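You operate a simulated robot arm through the tools that you are given. There is no shell and no other tool.

You are at the controls of a simulated robot arm. One attempt, no reset.

JOB
Close up the stove; air knob at OPEN if the thermometer says COLD, else at SHUT.
Fine: drawer shut, riddling knob pushed in, door latched. Touch knobs and handles only.

The check looks at the end state, three seconds after you hand in, the way a careful person would. Anything else that was tipped, shoved, dropped, spilled or broken makes it a failure.

ROBOT AND FRAMES
A 6-joint arm with a two-finger parallel gripper, fixed in place. Base frame: the origin is at the foot of the arm, x ahead of it, y to its left, z up. Units: m, degrees, N and s.
With the tool pointing down near the work surface it reaches from about 0.1 to 0.58 m from the base axis. Its first joint turns from -115.0 to 115.0 degrees. Payload 3.43 kg.
The TCP is the grasp point between the finger pads, 0.034 m short of the fingertips. In the tool frame z runs along the fingers and y along their closing line. Largest opening 0.128 m; finger width 0.024, thickness 0.012; the body of the gripper, 0.048 by 0.13 m, starts 0.096 m behind the TCP.
Orientation is that of the tool frame in the base frame, as a unit quaternion [x, y, z, w]. With the fingers straight down and closing along the base's y, the tool's x points along the base's -x, its y along +y and its z along -z.

CONTROLS
- The arm moves only by the tool drive_tool. Its argument "rows" is a list of rows, each a list of 7 numbers: the turn, a rotation vector about the tool's x, y, z in units of 4 degrees (1.0 is 4 degrees), then the shift along the tool's x, y, z in units of 20 mm (1.0 is 20 mm), then the opening, from 0 (shut) to 1 (fully open). In form: [[rx, ry, rz, x, y, z, grip], ...]. A call has 1 to 20 rows; each row shifts and turns the commanded pose from where the row before left it, along the tool's axes as they then stand. A call with a number of a shift or a turn outside -1 to 1 is refused whole. Each row takes 0.2 s and may step no farther than 0.05 m and 8.6 degrees from the row before; otherwise, or with a gripper value out of range, the whole call is refused. A pose out of reach is approached as far as the arm can. The call stops where the force on the tool passes 70 N (or 10 N more than at its start, if that is more) or the arm is blocked; 0.2 s more then pass. Each finger travels about 0.153 m/s and halts on what it meets, pressing with about 40 N; the grip force reading is that of the motor and also rises with nothing between the fingers. The clock runs only during rows and for 0.2 s after the last one: add rows that do not move to give the fingers time. It gives the time, the measured TCP pose, the force on the tool (base axes), the opening and the grip force at its end, in the units of the frame above (readings bear some noise), with the torque about the TCP (base axes, N m) and any sound that the robot's microphone picked up.
- Cameras (640 x 400 px; columns grow to the right, rows downward): "scene" is fixed at [0.0518, -0.5011, 1.0344]; the picture's right is [0.75, -0.67, 0.00], its down [-0.15, -0.16, -0.98] and it looks along [0.65, 0.73, -0.22] (base axes); focal length 264 px, centre (320, 200). "wrist" rides on the gripper at [0.076, -0.011, -0.16] in the tool frame; the picture's right is [0.15, 0.99, 0.00], its down [-0.88, 0.13, -0.46] and it looks along [-0.45, 0.07, 0.89] (tool axes); focal length 234 px, centre (320, 200).
- get_image(camera): a new picture of that camera. It takes no simulated time.
- raise_lower(by): slides the trunk up (or, below 0, down) by that many m; the arm rides with it, the base frame stays. It gives what a move gives, with no picture.
- point_at(camera, pixels): for up to 12 pixels [column, row] of the newest picture of that camera ("zoom" is the newest enlarged one), the place [x, y, z] in the base frame of the surface seen there, good to about 0.003 m. It takes no simulated time.
- enlarge(camera, box): a new picture of the part [left, top, right, bottom] of that camera's present view, enlarged. It takes no simulated time.
- job_done(): hands the job in; it is judged then, once.

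Open the gripper and draw the arm clear of the work before you hand the job in, unless the task says otherwise.

The tools are called as name(argument=value, ...) on one line, values as JSON. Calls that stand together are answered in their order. drive_tool: Moves the arm, as the interface text tells. Its arguments: {"type":"object","properties":{"rows":{"type":"array","items":{"type":"array","items":{"type":"number"}}}},"required":["rows"]} The other tools are called the same way: raise_lower (by) slides the trunk up or down; get_image (camera) takes a picture; point_at (camera, pixels) gives the place of the surface under pixels of a picture; enlarge (camera, box) takes an enlarged picture of a part of a camera's view; job_done () hands the job in.

At the start:

```text
time_s: 0.0
ee_pos: [0.4363, 0.0755, 1.1229]
tcp_rot: [0.0, 1.0, 0.0, 0.0]
contact_force: [-0.3, 1.0, 0.6]
moment: [0.01, 0.01, -0.02]
finger_gap: 0.128
finger_force: 0.0
trunk travel left (down, up): [-0.675, 0.315]
```

scene: 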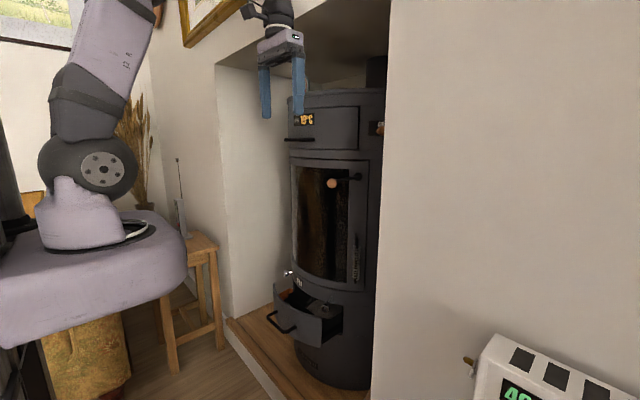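
wrist: 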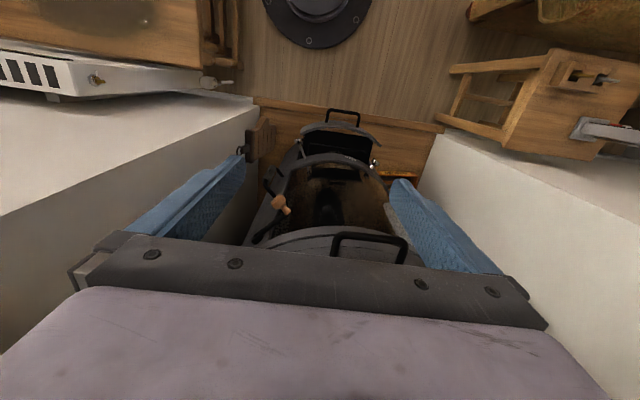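

The scene picture shows a stove in an alcove: an open ash drawer near (300,315), a riddling knob near (288,273), a door with a handle near (345,180), and a small display near (305,119). I'll enlarge these areas to read them.

enlarge(camera="scene", box=[270, 80, 400, 160])

enlarge(camera="scene", box=[260, 250, 390, 390])

enlarge(camera="scene", box=[280, 150, 390, 290])

enlarge(camera="wrist", box=[220, 90, 430, 260])

```text
4.92 times, centred on (335, 120) of scene
```

zoom: 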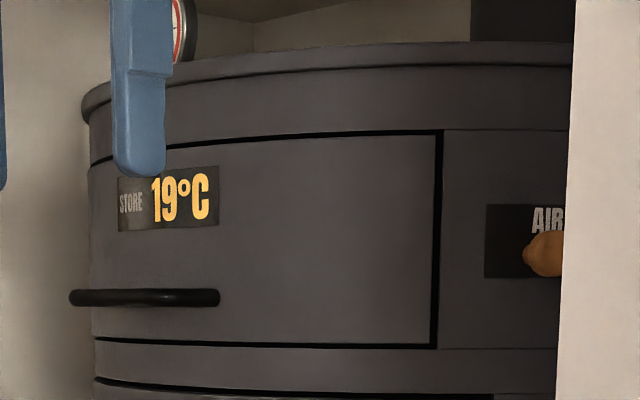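

```text
2.86 times, centred on (325, 320) of scene
```

zoom: 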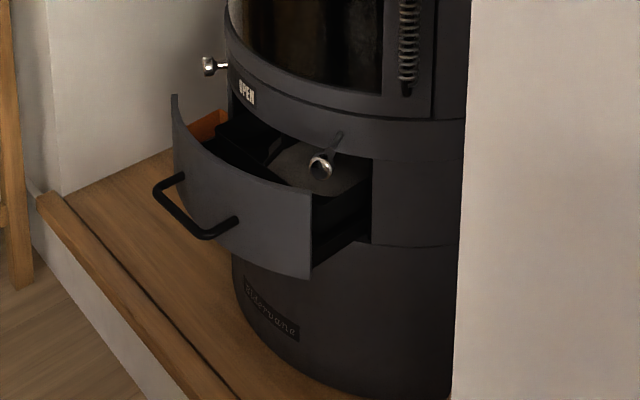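

```text
2.86 times, centred on (335, 220) of scene
```

zoom: 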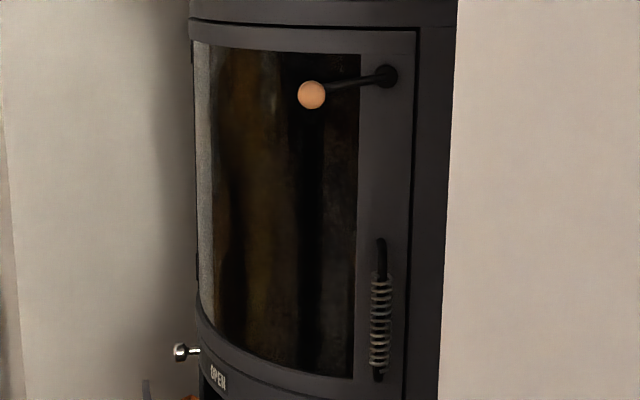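

```text
2.35 times, centred on (325, 175) of wrist
```

zoom: 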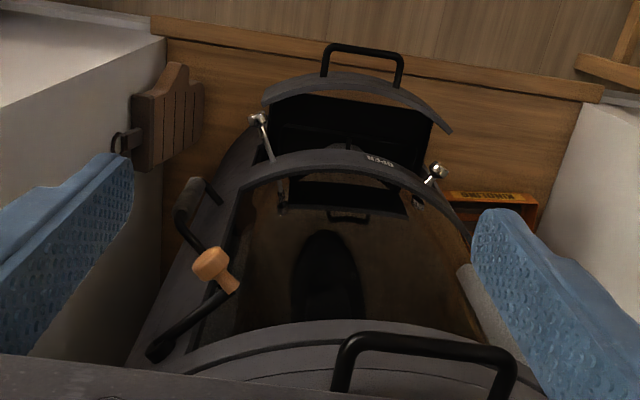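

The display reading "STORE 19°C" is only the heat store; a round dial with a red rim sits on the stove top, partly hidden by a finger. I'll measure the main parts before moving.

get_image(camera="scene")

point_at(camera="scene", pixels=[[332, 183], [357, 177], [380, 129], [305, 140], [289, 273], [325, 308], [284, 328], [306, 87], [300, 119], [345, 225], [357, 262], [385, 200]])

get_image(camera="wrist")

point_at(camera="wrist", pixels=[[279, 204], [258, 237], [265, 188], [300, 140], [374, 163], [343, 112], [363, 238], [405, 140], [255, 105], [434, 140], [258, 140], [345, 160]])

```text
taken
```

scene: 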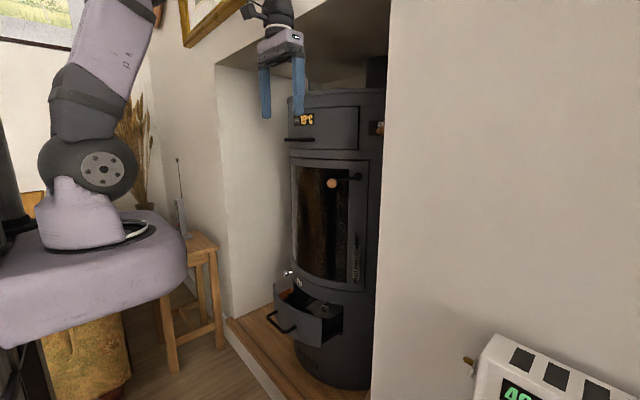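

```text
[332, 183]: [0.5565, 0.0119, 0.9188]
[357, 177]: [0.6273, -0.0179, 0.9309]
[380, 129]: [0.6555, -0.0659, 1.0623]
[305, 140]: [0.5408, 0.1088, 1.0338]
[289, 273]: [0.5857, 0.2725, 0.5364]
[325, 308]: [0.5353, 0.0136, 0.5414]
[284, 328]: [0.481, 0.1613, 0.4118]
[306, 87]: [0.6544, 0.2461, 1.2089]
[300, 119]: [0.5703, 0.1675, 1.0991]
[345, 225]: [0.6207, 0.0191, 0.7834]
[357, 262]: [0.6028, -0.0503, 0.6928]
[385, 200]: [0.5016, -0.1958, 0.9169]
```

```text
taken
```

wrist: 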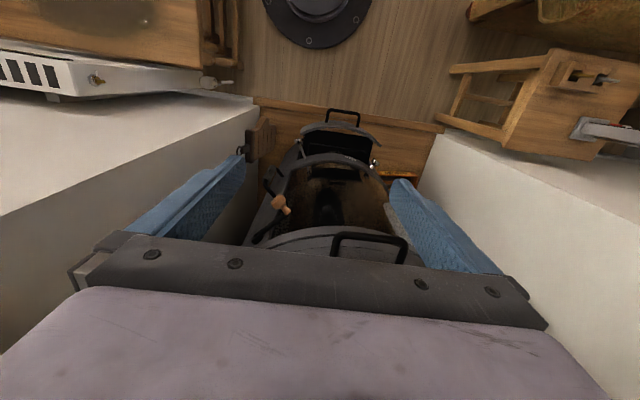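

```text
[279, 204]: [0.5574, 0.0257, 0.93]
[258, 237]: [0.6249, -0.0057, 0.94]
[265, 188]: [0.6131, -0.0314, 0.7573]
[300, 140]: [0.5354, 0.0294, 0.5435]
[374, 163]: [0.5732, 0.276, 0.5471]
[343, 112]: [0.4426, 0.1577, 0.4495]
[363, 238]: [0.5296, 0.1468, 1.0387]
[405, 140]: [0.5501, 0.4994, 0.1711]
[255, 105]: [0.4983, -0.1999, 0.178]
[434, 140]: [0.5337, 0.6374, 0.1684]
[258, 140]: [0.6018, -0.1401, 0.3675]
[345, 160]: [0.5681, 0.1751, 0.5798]
```

The part positions are consistent: handle ball at about (0.556, 0.012, 0.92), air knob at about (0.655, -0.066, 1.06), long rod knob at (0.535, 0.02, 0.54), short knob at (0.575, 0.275, 0.54). The right finger covers the dial at scene (306,87), so I'll draw the arm back 0.1 m to uncover it.

drive_tool(rows=[[0, 0, 0, 1, 0, 0, 1], [0, 0, 0, 1, 0, 0, 1], [0, 0, 0, 1, 0, 0, 1], [0, 0, 0, 1, 0, 0, 1], [0, 0, 0, 1, 0, 0, 1]])

enlarge(camera="scene", box=[280, 55, 400, 130])

get_image(camera="scene")

get_image(camera="wrist")

```text
time_s: 1.2
ee_pos: [0.3334, 0.0756, 1.1215]
tcp_rot: [0.0, 1.0, 0.0, 0.001]
contact_force: [0.1, -0.9, 0.7]
moment: [0.01, -0.02, 0.01]
finger_gap: 0.128
finger_force: 0.1
trunk travel left (down, up): [-0.675, 0.315]
```

```text
5.33 times, centred on (340, 92) of scene
```

zoom: 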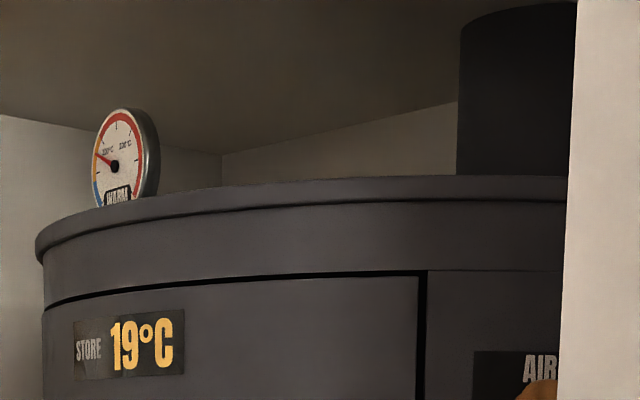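

```text
taken
```

scene: 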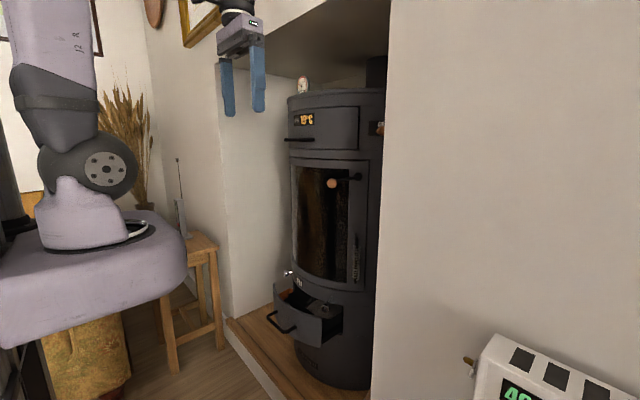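

```text
taken
```

wrist: 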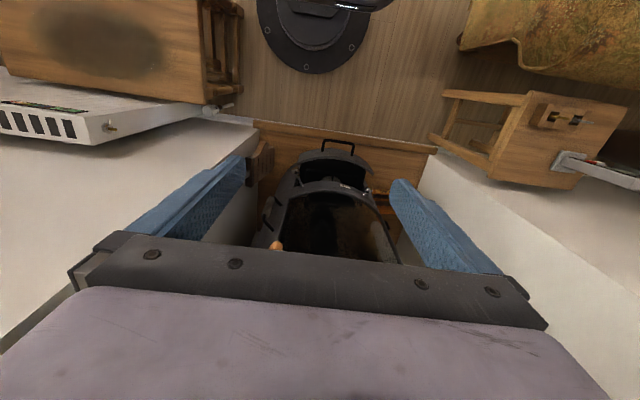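

The dial is now clear at about scene (303,86) and a word appears in its lower window, seemingly "WARM". I'll zoom in tightly to be certain.

enlarge(camera="scene", box=[292, 70, 316, 100])

enlarge(camera="scene", box=[360, 100, 400, 150])

```text
13.33 times, centred on (304, 85) of scene
```

zoom: 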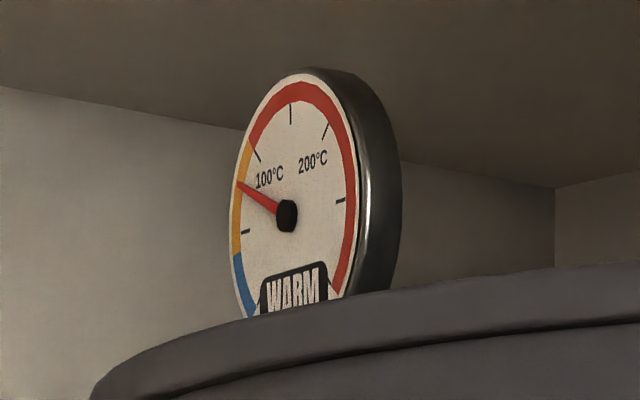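

```text
8.00 times, centred on (380, 125) of scene
```

zoom: 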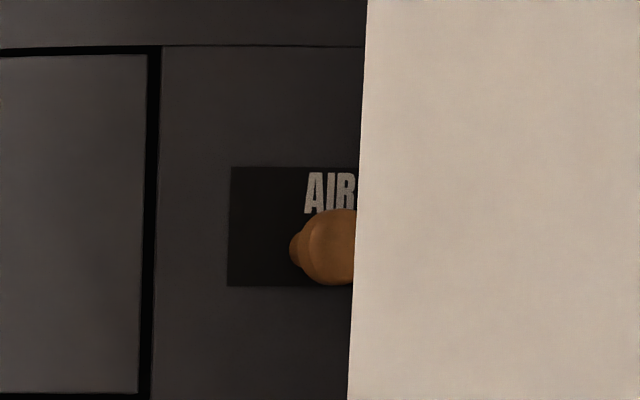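

The dial clearly reads WARM with the needle in the orange zone, so it is not COLD and the air knob must be at SHUT. Next I'll tilt the tool about 44° forward so the wrist camera can look at the stove front, the air panel and the lower knobs.

drive_tool(rows=[[0, -1, 0, 0, 0, 0, 0.3], [0, -1, 0, 0, 0, 0, 0], [0, -1, 0, 0, 0, 0, 0], [0, -1, 0, 0, 0, 0, 0], [0, -1, 0, 0, 0, 0, 0], [0, -1, 0, 0, 0, 0, 0], [0, -1, 0, 0, 0, 0, 0], [0, -1, 0, 0, 0, 0, 0], [0, -1, 0, 0, 0, 0, 0], [0, -1, 0, 0, 0, 0, 0], [0, -1, 0, 0, 0, 0, 0]])

get_image(camera="wrist")

get_image(camera="scene")

```text
time_s: 3.6
ee_pos: [0.4431, 0.1277, 1.1508]
tcp_rot: [0.0, 0.927, -0.001, 0.374]
contact_force: [-0.4, -0.1, 0.2]
moment: [0.0, -0.03, -0.02]
finger_gap: 0.0001
finger_force: 33.2
out of reach, approached as far as the arm can: row 4, 5, 6, 7, 8, 9, 10, 11
trunk travel left (down, up): [-0.675, 0.315]
```

```text
taken
```

wrist: 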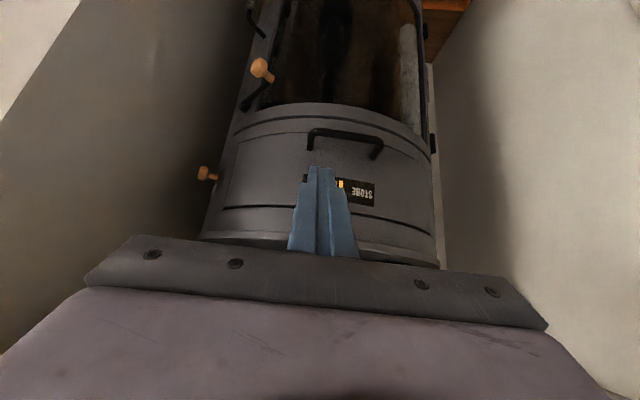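

```text
taken
```

scene: 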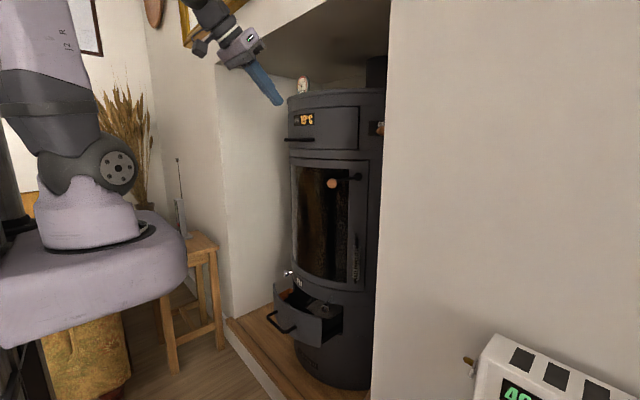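

The wrist picture (upside down) shows the air knob at (207,173), the door handle ball at (262,68) and the oven handle at (345,140). The tilt pushed against the reach limit, so I'll note the measured pose and enlarge the air panel.

enlarge(camera="wrist", box=[180, 130, 280, 230])

point_at(camera="wrist", pixels=[[206, 173], [215, 175], [262, 67], [246, 100], [345, 137], [60, 120], [130, 150], [170, 100], [225, 200], [235, 150], [440, 150], [520, 150]])

```text
4.00 times, centred on (230, 180) of wrist
```

zoom: 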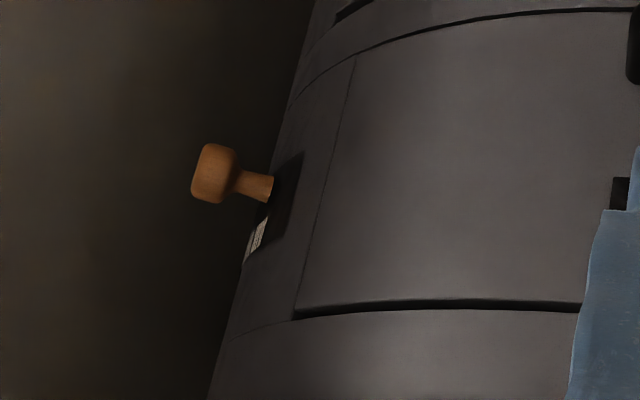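

```text
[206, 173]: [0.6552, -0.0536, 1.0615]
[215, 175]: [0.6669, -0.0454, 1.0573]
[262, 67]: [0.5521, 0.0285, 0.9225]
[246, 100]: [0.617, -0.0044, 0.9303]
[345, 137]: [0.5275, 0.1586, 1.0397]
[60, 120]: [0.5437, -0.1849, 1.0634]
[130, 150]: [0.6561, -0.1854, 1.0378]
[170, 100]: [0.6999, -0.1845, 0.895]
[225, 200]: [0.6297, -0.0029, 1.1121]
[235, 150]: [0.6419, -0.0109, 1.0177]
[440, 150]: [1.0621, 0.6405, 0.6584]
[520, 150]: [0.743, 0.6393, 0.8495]
```

The air knob is a wooden turned knob standing out from the right-front side of the stove at (0.655,-0.055,1.06), next to the niche wall at y≈-0.185. I'll shift the arm to the right, toward -y, for a straighter view of its panel.

drive_tool(rows=[[0, 0, 0, 0, -1, 0, 0], [0, 0, 0, 0, -1, 0, 0], [0, 0, 0, 0, -1, 0, 0], [0, 0, 0, 0, -1, 0, 0], [0, 0, 0, 0, -1, 0, 0], [0, 0, 0, 0, -1, 0, 0], [0, 0, 0, 0, -1, 0, 0], [0, 0, 0, 0, -1, 0, 0], [0, 0, 0, 0, -1, 0, 0], [0, 0, 0, 0, -1, 0, 0]])

get_image(camera="wrist")

get_image(camera="scene")

```text
time_s: 5.8
ee_pos: [0.4773, -0.0613, 1.1524]
tcp_rot: [0.0, 0.927, 0.001, 0.374]
contact_force: [-1.1, -0.5, 0.6]
moment: [0.0, 0.05, -0.02]
finger_gap: 0.0001
finger_force: 32.8
out of reach, approached as far as the arm can: row 1, 2, 3, 4, 5, 7
trunk travel left (down, up): [-0.675, 0.315]
```

```text
taken
```

wrist: 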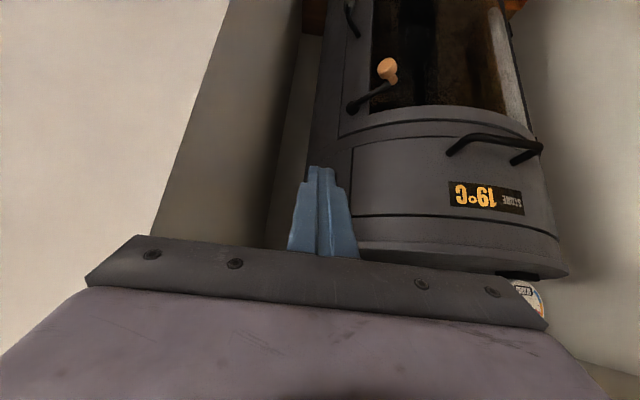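

```text
taken
```

scene: 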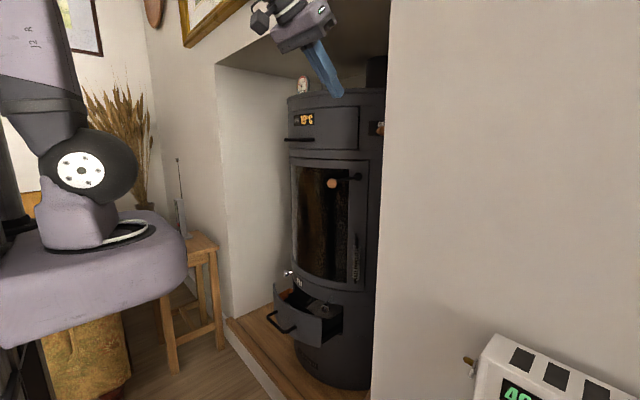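

The closed fingers hide the air knob in this view, so I'll open the gripper halfway to look between the fingers. Both fingers stay in front of the niche and clear of the wall edge.

drive_tool(rows=[[0, 0, 0, 0, 0, 0, 0.5], [0, 0, 0, 0, 0, 0, 1.0], [0, 0, 0, 0, 0, 0, 1.0]])

get_image(camera="wrist")

enlarge(camera="wrist", box=[240, 130, 400, 260])

```text
time_s: 6.6
ee_pos: [0.4771, -0.0614, 1.1533]
tcp_rot: [-0.001, 0.927, 0.001, 0.374]
contact_force: [0.3, -0.5, -0.1]
moment: [0.0, 0.04, 0.0]
finger_gap: 0.1279
finger_force: 0.0
trunk travel left (down, up): [-0.675, 0.315]
```

```text
taken
```

wrist: 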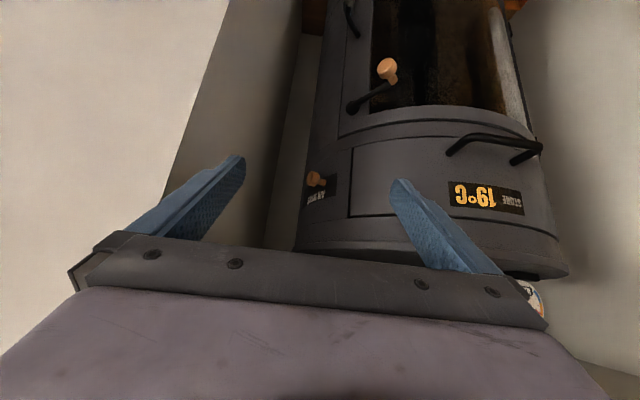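

```text
3.08 times, centred on (320, 195) of wrist
```

zoom: 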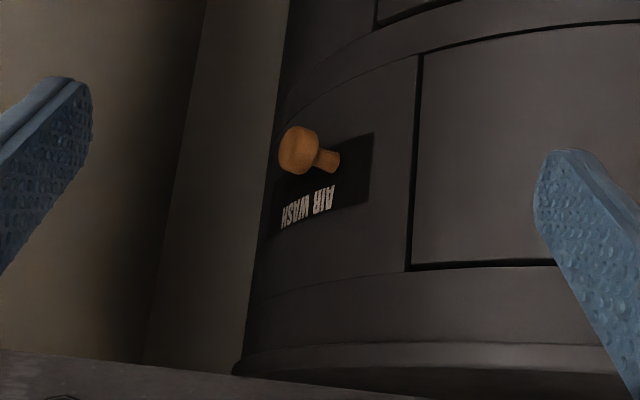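

The panel actually reads "AIR WASH", so this wooden knob is not necessarily the air knob that is meant; the lower strip carries an "OPEN" label by the chrome knobs. I'll check the room under the trunk before lowering it for a close look there.

point_at(camera="scene", pixels=[[95, 290], [80, 360], [200, 240], [170, 260], [100, 230], [185, 220], [30, 320], [60, 340], [130, 315], [178, 170], [8, 380], [85, 175]])

enlarge(camera="scene", box=[270, 260, 360, 320])

enlarge(camera="scene", box=[0, 200, 240, 400])

```text
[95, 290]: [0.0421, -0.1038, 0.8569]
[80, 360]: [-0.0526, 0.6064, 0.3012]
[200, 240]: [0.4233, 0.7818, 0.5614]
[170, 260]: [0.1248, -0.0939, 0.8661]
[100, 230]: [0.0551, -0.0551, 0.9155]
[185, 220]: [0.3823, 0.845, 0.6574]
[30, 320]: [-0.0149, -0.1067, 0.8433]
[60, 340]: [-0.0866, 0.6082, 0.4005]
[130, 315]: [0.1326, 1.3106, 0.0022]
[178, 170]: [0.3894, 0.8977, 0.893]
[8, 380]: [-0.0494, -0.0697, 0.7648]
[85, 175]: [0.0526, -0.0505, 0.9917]
```

```text
6.67 times, centred on (315, 290) of scene
```

zoom: 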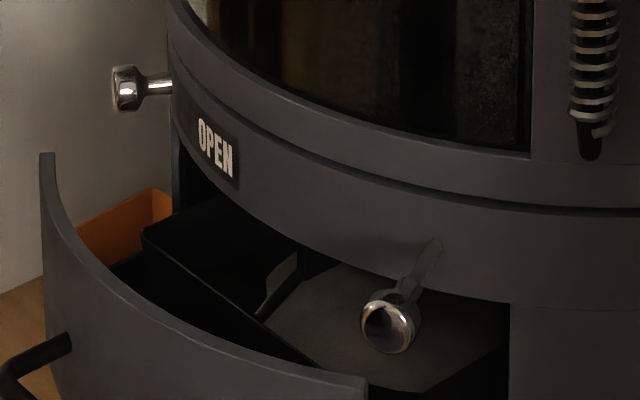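

```text
2.00 times, centred on (120, 300) of scene
```

zoom: 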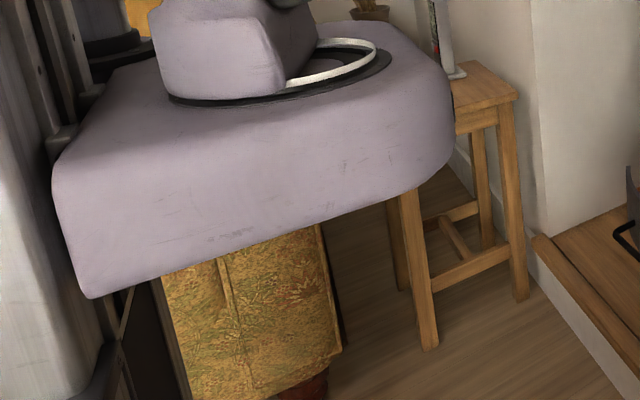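

The carriage underside has only free floor beneath it, with the armchair at y≥0.6 well to the side. I'll lower the trunk by 0.40 m to look at the lower strip and its labels.

raise_lower(by=-0.4)

get_image(camera="wrist")

get_image(camera="scene")

```text
time_s: 10.4
ee_pos: [0.4769, -0.0606, 0.7531]
tcp_rot: [0.0, 0.927, 0.0, 0.375]
contact_force: [-0.1, -0.1, 0.2]
moment: [0.01, 0.03, -0.01]
finger_gap: 0.1283
finger_force: 0.0
trunk travel left (down, up): [-0.275, 0.715]
```

```text
taken
```

wrist: 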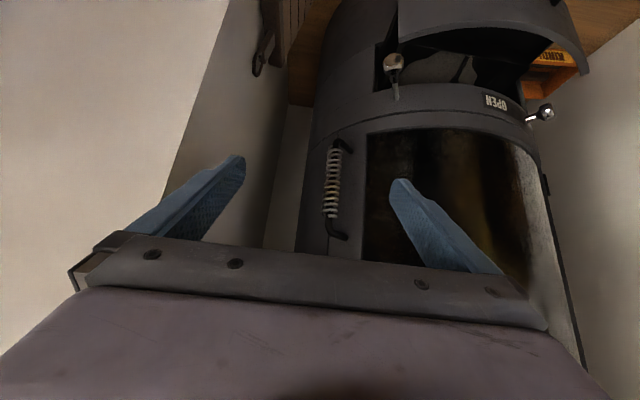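

```text
taken
```

scene: 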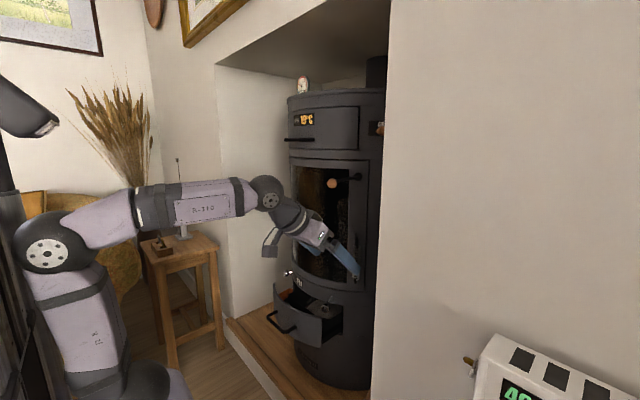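

The lower strip now shows the riddling-type rod knob at (393,62), the "OPEN" label at (495,102) and the short chrome knob at (543,113). I'll enlarge to look for a SHUT mark and a slot.

enlarge(camera="wrist", box=[370, 20, 600, 180])

point_at(camera="wrist", pixels=[[393, 62], [397, 95], [487, 100], [508, 106], [547, 112], [530, 119], [338, 150], [332, 225], [330, 200], [549, 200], [318, 180], [398, 20]])

```text
2.50 times, centred on (485, 100) of wrist
```

zoom: 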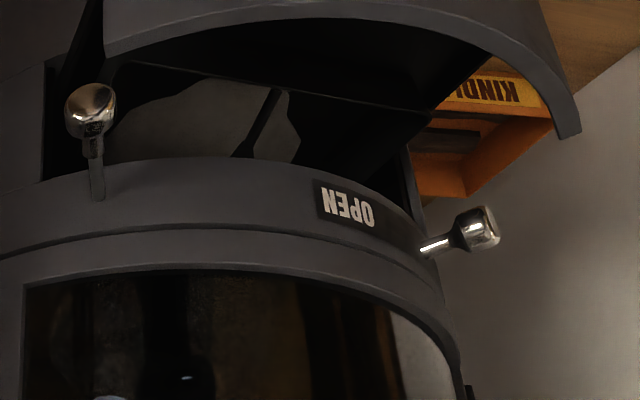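

```text
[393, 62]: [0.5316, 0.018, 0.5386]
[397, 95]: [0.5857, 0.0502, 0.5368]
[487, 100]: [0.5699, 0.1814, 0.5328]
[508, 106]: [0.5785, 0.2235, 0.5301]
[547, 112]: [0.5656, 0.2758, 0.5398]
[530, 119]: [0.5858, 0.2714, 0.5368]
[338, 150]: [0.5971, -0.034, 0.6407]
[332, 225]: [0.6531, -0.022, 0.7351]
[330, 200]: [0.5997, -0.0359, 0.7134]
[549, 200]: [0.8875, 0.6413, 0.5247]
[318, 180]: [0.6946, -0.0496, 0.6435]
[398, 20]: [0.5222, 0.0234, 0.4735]
```

Two chrome knobs: a long one pulled out at (0.532,0.018,0.539) and a shorter one at (0.566,0.276,0.540) beyond the "OPEN" label. I'll slide the tool left to see what is written past the left knob.

drive_tool(rows=[[0, 0, 0, 0, 1, 0, 1], [0, 0, 0, 0, 1, 0, 1], [0, 0, 0, 0, 1, 0, 1], [0, 0, 0, 0, 1, 0, 1], [0, 0, 0, 0, 1, 0, 1], [0, 0, 0, 0, 1, 0, 1], [0, 0, 0, 0, 1, 0, 1], [0, 0, 0, 0, 1, 0, 1], [0, 0, 0, 0, 1, 0, 1], [0, 0, 0, 0, 1, 0, 1], [0, 0, 0, 0, 1, 0, 1], [0, 0, 0, 0, 1, 0, 1], [0, 0, 0, 0, 1, 0, 1], [0, 0, 0, 0, 1, 0, 1], [0, 0, 0, 0, 1, 0, 1], [0, 0, 0, 0, 1, 0, 1]])

get_image(camera="wrist")

```text
time_s: 13.8
ee_pos: [0.4767, 0.2586, 0.7529]
tcp_rot: [0.0, 0.927, 0.0, 0.374]
contact_force: [1.0, -0.4, -0.8]
moment: [0.04, 0.0, 0.03]
finger_gap: 0.1281
finger_force: 0.0
trunk travel left (down, up): [-0.275, 0.715]
```

```text
taken
```

wrist: 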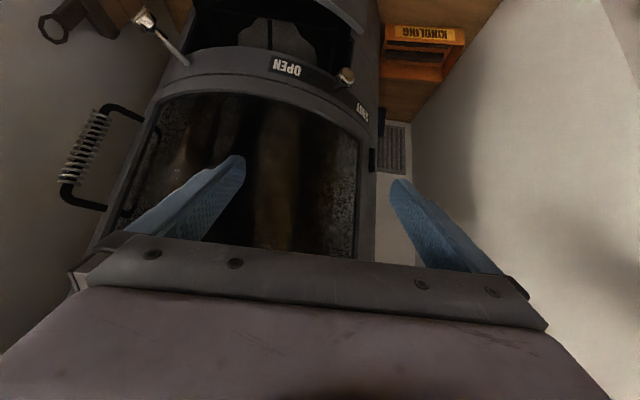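

From here another label shows beyond the left knob, near (362,112). I'll enlarge it.

enlarge(camera="wrist", box=[250, 40, 400, 140])

enlarge(camera="wrist", box=[30, 0, 250, 140])

point_at(camera="wrist", pixels=[[346, 76], [338, 88], [275, 66], [300, 71], [362, 112], [145, 22], [188, 63], [90, 150], [310, 70], [330, 78], [355, 100], [368, 120]])

```text
4.00 times, centred on (325, 90) of wrist
```

zoom: 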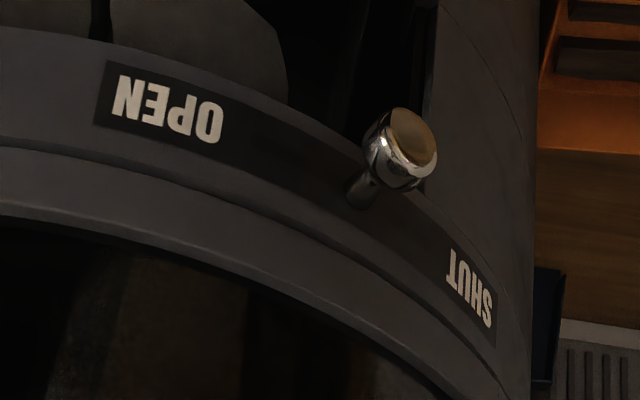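

```text
2.86 times, centred on (140, 70) of wrist
```

zoom: 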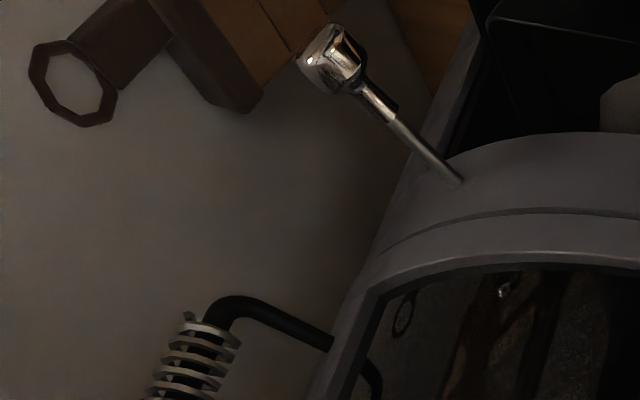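

```text
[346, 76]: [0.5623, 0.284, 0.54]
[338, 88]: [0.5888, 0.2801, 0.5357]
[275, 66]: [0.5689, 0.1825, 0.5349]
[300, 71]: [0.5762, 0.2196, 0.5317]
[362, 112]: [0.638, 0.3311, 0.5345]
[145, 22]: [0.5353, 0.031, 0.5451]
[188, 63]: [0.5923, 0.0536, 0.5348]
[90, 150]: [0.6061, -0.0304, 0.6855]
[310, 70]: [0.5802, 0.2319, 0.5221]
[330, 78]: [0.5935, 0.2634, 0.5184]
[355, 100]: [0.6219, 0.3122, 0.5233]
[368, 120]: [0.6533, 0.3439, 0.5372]
```

So the air control is the chrome slider knob at (0.566,0.28,0.54), sitting midway between OPEN (right, y≈0.20) and SHUT (left, about (0.643,0.335)); the other chrome rod at y≈0.02 is the riddling knob, pulled out. I'll close the fingers and raise the trunk so the shoulder is above the work, which lets the tool point forward.

drive_tool(rows=[[0, 0, 0, 0, -0.5, -0.5, 0.5], [0, 0, 0, 0, -0.5, -0.5, 0], [0, 0, 0, 0, 0, 0, 0]])

raise_lower(by=0.2)

get_image(camera="wrist")

```text
time_s: 14.6
ee_pos: [0.4617, 0.2389, 0.7668]
tcp_rot: [0.001, 0.927, 0.0, 0.375]
contact_force: [0.1, 0.4, -0.8]
moment: [-0.02, 0.01, 0.01]
finger_gap: 0.0
finger_force: 32.7
trunk travel left (down, up): [-0.275, 0.715]
```

```text
time_s: 16.8
ee_pos: [0.463, 0.2386, 0.9681]
tcp_rot: [0.0, 0.927, 0.0, 0.375]
contact_force: [0.1, -0.8, 0.2]
moment: [-0.03, 0.0, 0.01]
finger_gap: 0.0
finger_force: 32.2
trunk travel left (down, up): [-0.475, 0.515]
```

```text
taken
```

wrist: 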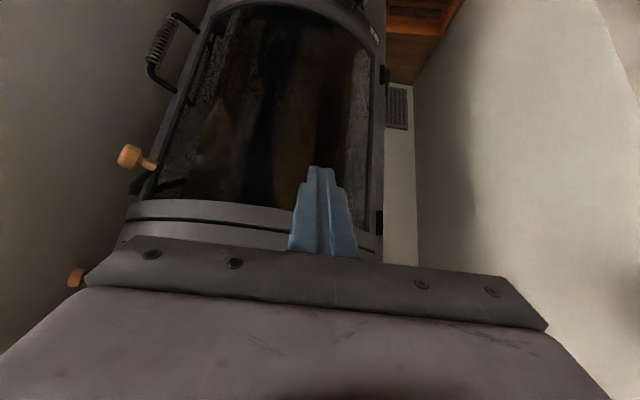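

From here I can see the door lever and the door's latch edge on the left of the picture around (140,160). I'll enlarge to judge whether the door is ajar and how the lever sits.

enlarge(camera="wrist", box=[100, 100, 260, 250])

enlarge(camera="wrist", box=[130, 0, 410, 130])

enlarge(camera="scene", box=[320, 150, 390, 220])

enlarge(camera="scene", box=[320, 220, 390, 300])

```text
2.67 times, centred on (180, 175) of wrist
```

zoom: 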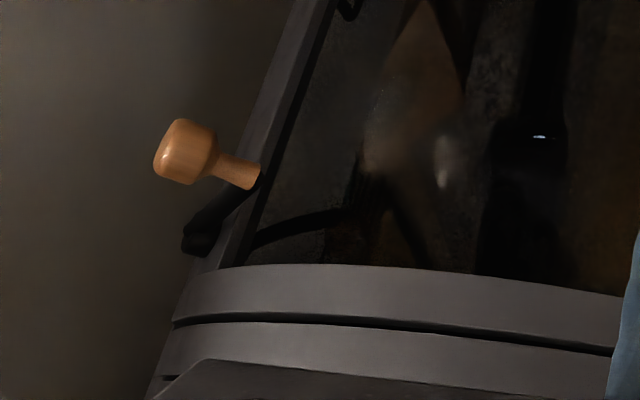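

```text
2.29 times, centred on (270, 65) of wrist
```

zoom: 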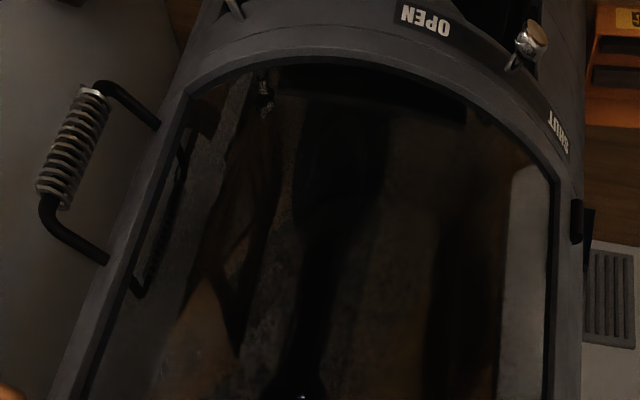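

```text
5.71 times, centred on (355, 185) of scene
```

zoom: 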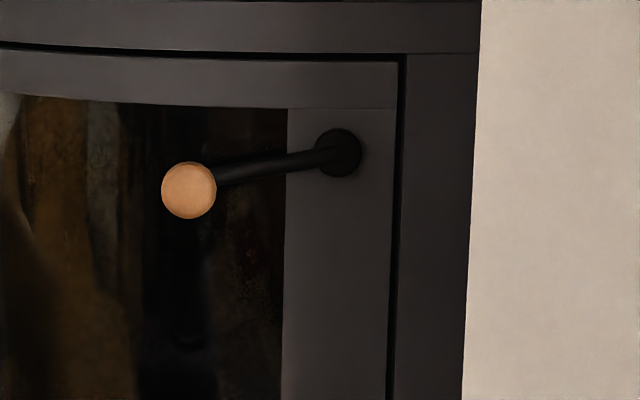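

```text
5.00 times, centred on (355, 260) of scene
```

zoom: 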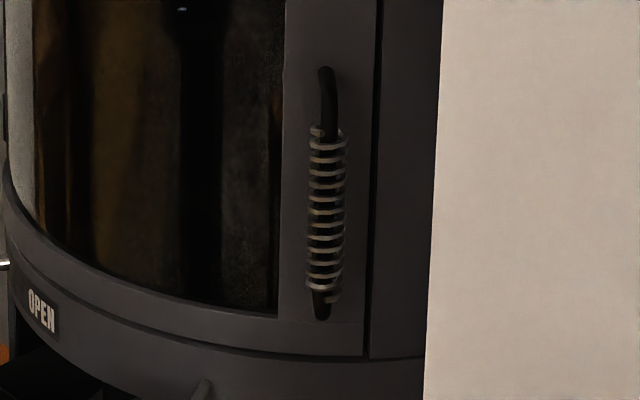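

The door looks almost flush with a thin dark gap at its right edge, and the lever with the wooden ball lies nearly horizontal. I'll measure surface points on both sides of that gap to see if the door stands ajar.

point_at(camera="zoom", pixels=[[295, 60], [360, 60], [385, 60], [425, 60], [295, 330], [355, 340], [380, 340], [415, 340], [100, 325], [100, 345], [250, 335], [250, 365]])

get_image(camera="scene")

point_at(camera="scene", pixels=[[353, 165], [364, 165], [371, 165], [378, 165], [353, 240], [362, 240], [369, 240], [376, 240], [318, 182], [340, 161], [340, 156], [340, 168]])

```text
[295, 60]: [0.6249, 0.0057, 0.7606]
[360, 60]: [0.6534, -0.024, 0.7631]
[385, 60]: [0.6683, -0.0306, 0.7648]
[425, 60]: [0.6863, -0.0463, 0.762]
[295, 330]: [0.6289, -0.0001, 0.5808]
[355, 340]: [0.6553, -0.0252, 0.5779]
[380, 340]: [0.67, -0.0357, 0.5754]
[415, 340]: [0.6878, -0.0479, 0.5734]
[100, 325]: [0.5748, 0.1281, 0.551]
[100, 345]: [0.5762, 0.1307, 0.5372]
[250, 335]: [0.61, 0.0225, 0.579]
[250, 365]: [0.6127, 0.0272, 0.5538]
```

```text
taken
```

scene: 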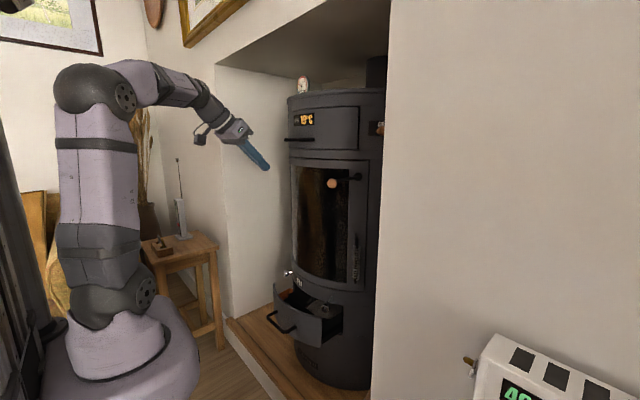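

```text
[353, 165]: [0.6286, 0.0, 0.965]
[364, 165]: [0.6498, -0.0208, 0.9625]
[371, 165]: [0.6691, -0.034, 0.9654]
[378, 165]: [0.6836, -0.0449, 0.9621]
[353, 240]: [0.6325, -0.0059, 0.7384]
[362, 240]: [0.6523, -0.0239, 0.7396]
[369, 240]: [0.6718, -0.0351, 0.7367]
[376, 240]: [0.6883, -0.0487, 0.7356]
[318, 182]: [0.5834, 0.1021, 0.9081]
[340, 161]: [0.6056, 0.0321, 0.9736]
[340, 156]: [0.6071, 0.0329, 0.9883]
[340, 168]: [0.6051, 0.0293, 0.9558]
```

All surface points on the door, its frame and the body fit one circle of radius 0.235 m about (0.802,0.1585), so the door is flush; only its lever needs judging later. For the drawer I'll bring the tool steeper (about 24° forward), centred at y≈0.158 and drawn back to x≈0.40, then lower the trunk.

drive_tool(rows=[[0, 1, 0, 0, -0.8, 0, 0], [0, 1, 0, 0, -0.8, 0, 0], [0, 1, 0, 0, -0.8, 0, 0], [0, 1, 0, 0, -0.8, 0, 0], [0, 1, 0, 0, -0.8, 0, 0], [0, 0, 0, 0.72, 0, -0.32, 0], [0, 0, 0, 0.72, 0, -0.32, 0], [0, 0, 0, 0.72, 0, -0.32, 0], [0, 0, 0, 0.72, 0, -0.32, 0]])

```text
time_s: 18.8
ee_pos: [0.4003, 0.1586, 0.97]
tcp_rot: [0.0, 0.978, 0.0, 0.207]
contact_force: [0.5, 0.1, 0.0]
moment: [0.03, 0.04, -0.03]
finger_gap: 0.0002
finger_force: 32.9
trunk travel left (down, up): [-0.475, 0.515]
```

The tool is at (0.400,0.159,0.970) with a 24° tilt as planned, clear of the stove front. I'll lower the trunk by 0.35 m and look at the drawer and its handle.

raise_lower(by=-0.35)

get_image(camera="wrist")

get_image(camera="scene")

```text
time_s: 22.2
ee_pos: [0.4002, 0.1579, 0.6195]
tcp_rot: [0.0, 0.978, 0.0, 0.208]
contact_force: [0.1, 0.2, -0.7]
moment: [-0.01, -0.03, -0.03]
finger_gap: 0.0001
finger_force: 32.8
trunk travel left (down, up): [-0.125, 0.865]
```

```text
taken
```

wrist: 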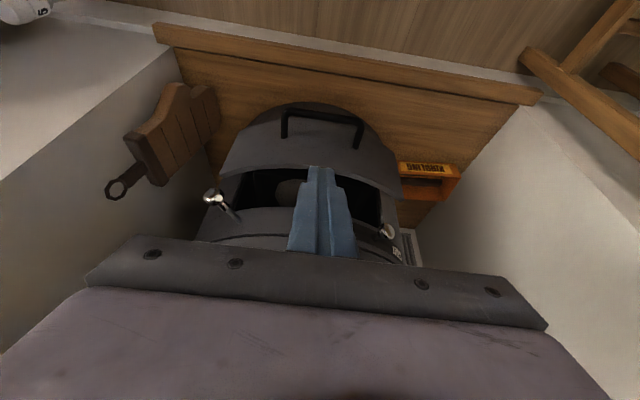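

```text
taken
```

scene: 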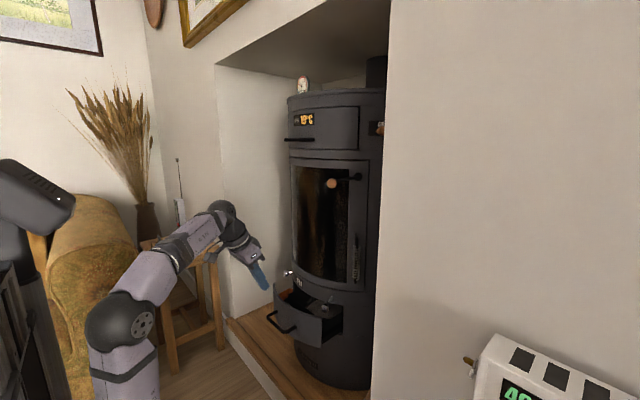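

The drawer handle bar is visible at wrist (283–360, 108–148), just beyond the closed fingers. I'll measure points along it and on the drawer front.

enlarge(camera="wrist", box=[200, 90, 420, 260])

point_at(camera="wrist", pixels=[[300, 112], [320, 114], [340, 118], [284, 125], [358, 135], [284, 136], [355, 146], [250, 150], [390, 185], [320, 140], [213, 197], [388, 231]])

```text
2.35 times, centred on (310, 175) of wrist
```

zoom: 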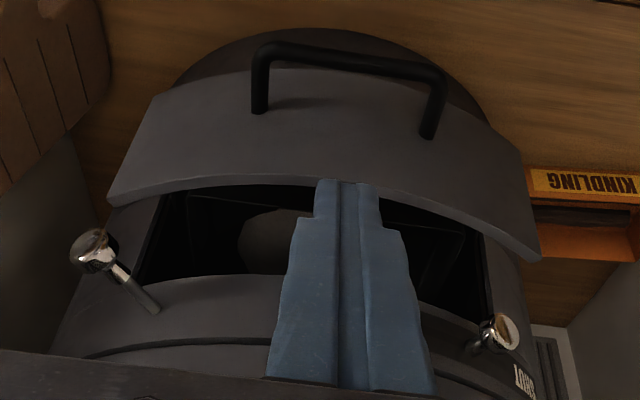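

```text
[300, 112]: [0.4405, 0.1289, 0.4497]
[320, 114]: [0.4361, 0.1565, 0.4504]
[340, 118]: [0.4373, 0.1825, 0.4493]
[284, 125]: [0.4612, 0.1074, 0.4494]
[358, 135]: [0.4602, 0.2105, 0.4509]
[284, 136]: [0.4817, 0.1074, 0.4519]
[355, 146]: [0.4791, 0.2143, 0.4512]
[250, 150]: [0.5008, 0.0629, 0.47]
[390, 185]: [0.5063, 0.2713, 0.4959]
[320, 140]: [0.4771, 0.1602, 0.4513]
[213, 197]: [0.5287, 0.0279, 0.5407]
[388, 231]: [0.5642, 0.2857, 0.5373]
```

The handle bar runs from y=0.107 to 0.213 at x≈0.438, z≈0.447, and the drawer front is at x≈0.477, so it needs about 0.09 m of travel to be flush at x≈0.567. I'll back off 20 mm, then lower the trunk the rest of the way so the fingers come down in front of the bar.

drive_tool(rows=[[0, 0, 0, 0.91, 0.1, -0.41, 0]])

raise_lower(by=-0.12)

get_image(camera="wrist")

enlarge(camera="scene", box=[230, 240, 380, 360])

```text
time_s: 22.6
ee_pos: [0.3821, 0.1611, 0.6201]
tcp_rot: [0.0, 0.978, -0.001, 0.208]
contact_force: [0.8, -0.7, -0.5]
moment: [0.0, 0.0, -0.01]
finger_gap: 0.0001
finger_force: 32.8
trunk travel left (down, up): [-0.125, 0.865]
```

```text
time_s: 24.1
ee_pos: [0.3817, 0.1609, 0.5013]
tcp_rot: [0.0, 0.978, 0.0, 0.208]
contact_force: [-0.4, 0.2, 0.6]
moment: [-0.02, -0.05, -0.03]
finger_gap: 0.0
finger_force: 32.9
trunk travel left (down, up): [-0.005, 0.985]
```

```text
taken
```

wrist: 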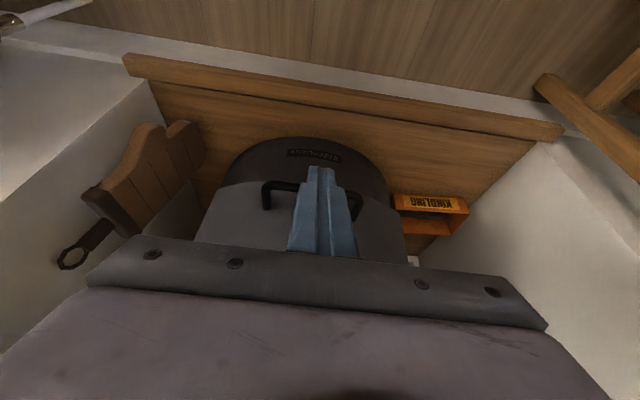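

```text
3.33 times, centred on (305, 300) of scene
```

zoom: 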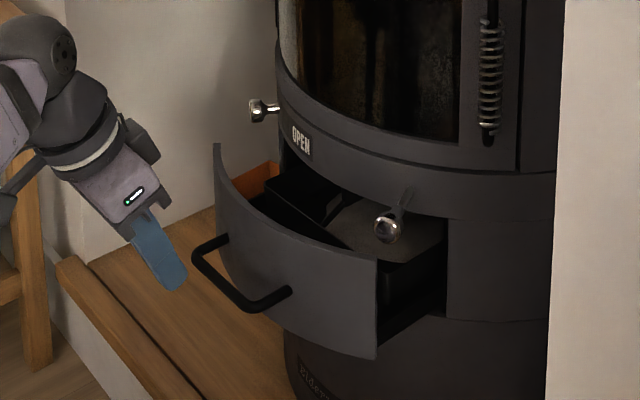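

The fingers hang in front of the handle bar with free space between. I'll go down 46 mm to bring them to bar height, then check before pushing.

drive_tool(rows=[[0, 0, 0, 0.405, 0, 0.914, 0], [0, 0, 0, 0.405, 0, 0.914, 0], [0, 0, 0, 0.12, 0, 0.27, 0]])

enlarge(camera="scene", box=[230, 240, 380, 360])

get_image(camera="wrist")

```text
time_s: 24.9
ee_pos: [0.381, 0.1616, 0.4552]
tcp_rot: [0.0, 0.978, 0.0, 0.208]
contact_force: [0.2, 0.4, -0.4]
moment: [-0.01, -0.01, -0.01]
finger_gap: 0.0001
finger_force: 33.1
trunk travel left (down, up): [-0.005, 0.985]
```

```text
3.33 times, centred on (305, 300) of scene
```

zoom: 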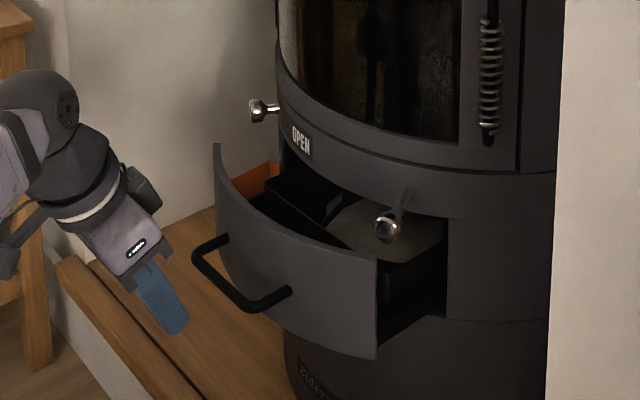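

```text
taken
```

wrist: 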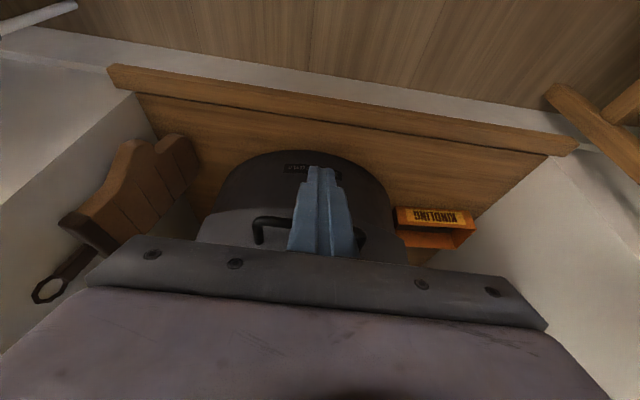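

The fingers are now at bar height (TCP z=0.455), centred on the handle at y≈0.16. I'll advance in +x gently until contact shows.

drive_tool(rows=[[0, 0, 0, -0.457, 0, 0.203, 0], [0, 0, 0, -0.457, 0, 0.203, 0], [0, 0, 0, -0.457, 0, 0.203, 0], [0, 0, 0, -0.457, 0, 0.203, 0], [0, 0, 0, -0.457, 0, 0.203, 0]])

enlarge(camera="scene", box=[230, 240, 380, 360])

```text
time_s: 26.1
ee_pos: [0.4304, 0.1604, 0.4552]
tcp_rot: [0.001, 0.978, 0.0, 0.208]
contact_force: [-2.6, 0.9, -0.3]
moment: [0.01, 0.03, 0.05]
finger_gap: 0.0002
finger_force: 32.9
trunk travel left (down, up): [-0.005, 0.985]
```

```text
3.33 times, centred on (305, 300) of scene
```

zoom: 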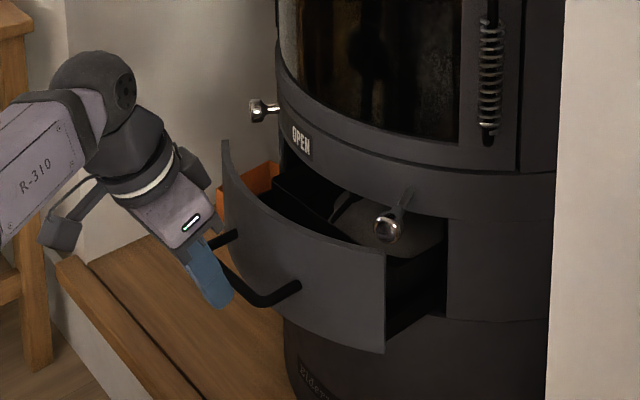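

Contact is made at about 3 N and the drawer has begun sliding in. I'll keep pushing 60 mm.

drive_tool(rows=[[0, 0, 0, -0.457, 0, 0.203, 0], [0, 0, 0, -0.457, 0, 0.203, 0], [0, 0, 0, -0.457, 0, 0.203, 0], [0, 0, 0, -0.457, 0, 0.203, 0], [0, 0, 0, -0.457, 0, 0.203, 0], [0, 0, 0, -0.457, 0, 0.203, 0]])

enlarge(camera="scene", box=[230, 240, 380, 360])

get_image(camera="wrist")

```text
time_s: 27.5
ee_pos: [0.4921, 0.1618, 0.4559]
tcp_rot: [0.0, 0.978, 0.0, 0.208]
contact_force: [-0.7, -0.3, -1.3]
moment: [0.01, 0.03, 0.0]
finger_gap: 0.0
finger_force: 33.2
trunk travel left (down, up): [-0.005, 0.985]
```

```text
3.33 times, centred on (305, 300) of scene
```

zoom: 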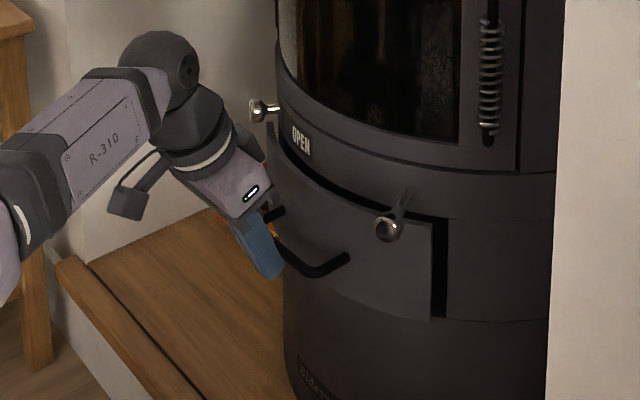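

```text
taken
```

wrist: 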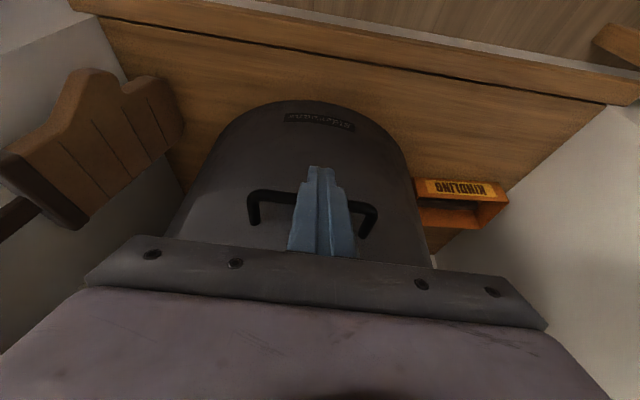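

The drawer still has a gap of roughly 15–20 mm on its right side. I'll push in 5 mm steps until it seats.

drive_tool(rows=[[0, 0, 0, -0.229, 0, 0.101, 0], [0, 0, 0, -0.229, 0, 0.101, 0], [0, 0, 0, -0.229, 0, 0.101, 0]])

enlarge(camera="scene", box=[230, 240, 380, 360])

```text
time_s: 28.3
ee_pos: [0.5077, 0.1602, 0.4556]
tcp_rot: [0.001, 0.978, 0.0, 0.209]
contact_force: [-0.2, 0.1, 0.7]
moment: [-0.01, 0.03, -0.01]
finger_gap: 0.0
finger_force: 33.3
trunk travel left (down, up): [-0.005, 0.985]
```

```text
3.33 times, centred on (305, 300) of scene
```

zoom: 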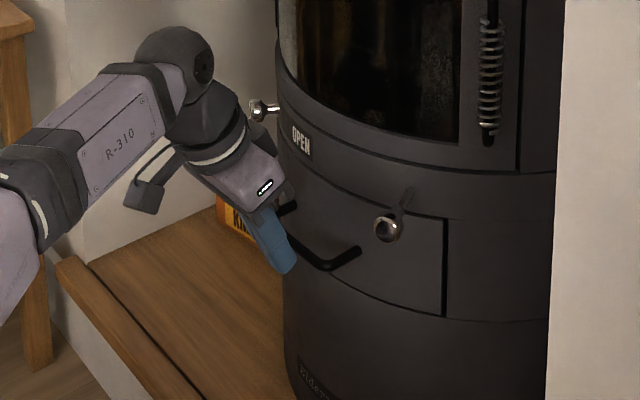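

The drawer now looks nearly flush, with only a thin line at its right edge and no resistance yet. I'll keep going in 3 mm steps to find the stop.

drive_tool(rows=[[0, 0, 0, -0.137, 0, 0.061, 0], [0, 0, 0, -0.137, 0, 0.061, 0], [0, 0, 0, -0.137, 0, 0.061, 0]])

enlarge(camera="scene", box=[280, 280, 350, 340])

```text
time_s: 29.1
ee_pos: [0.5113, 0.1633, 0.453]
tcp_rot: [0.0, 0.98, -0.002, 0.201]
contact_force: [-38.2, -0.7, -3.6]
moment: [0.22, 0.45, 0.1]
finger_gap: 0.0
finger_force: 33.4
trunk travel left (down, up): [-0.005, 0.985]
```

```text
6.67 times, centred on (315, 310) of scene
```

zoom: 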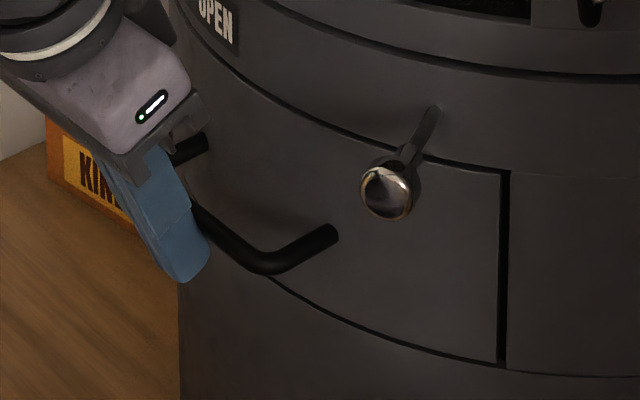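

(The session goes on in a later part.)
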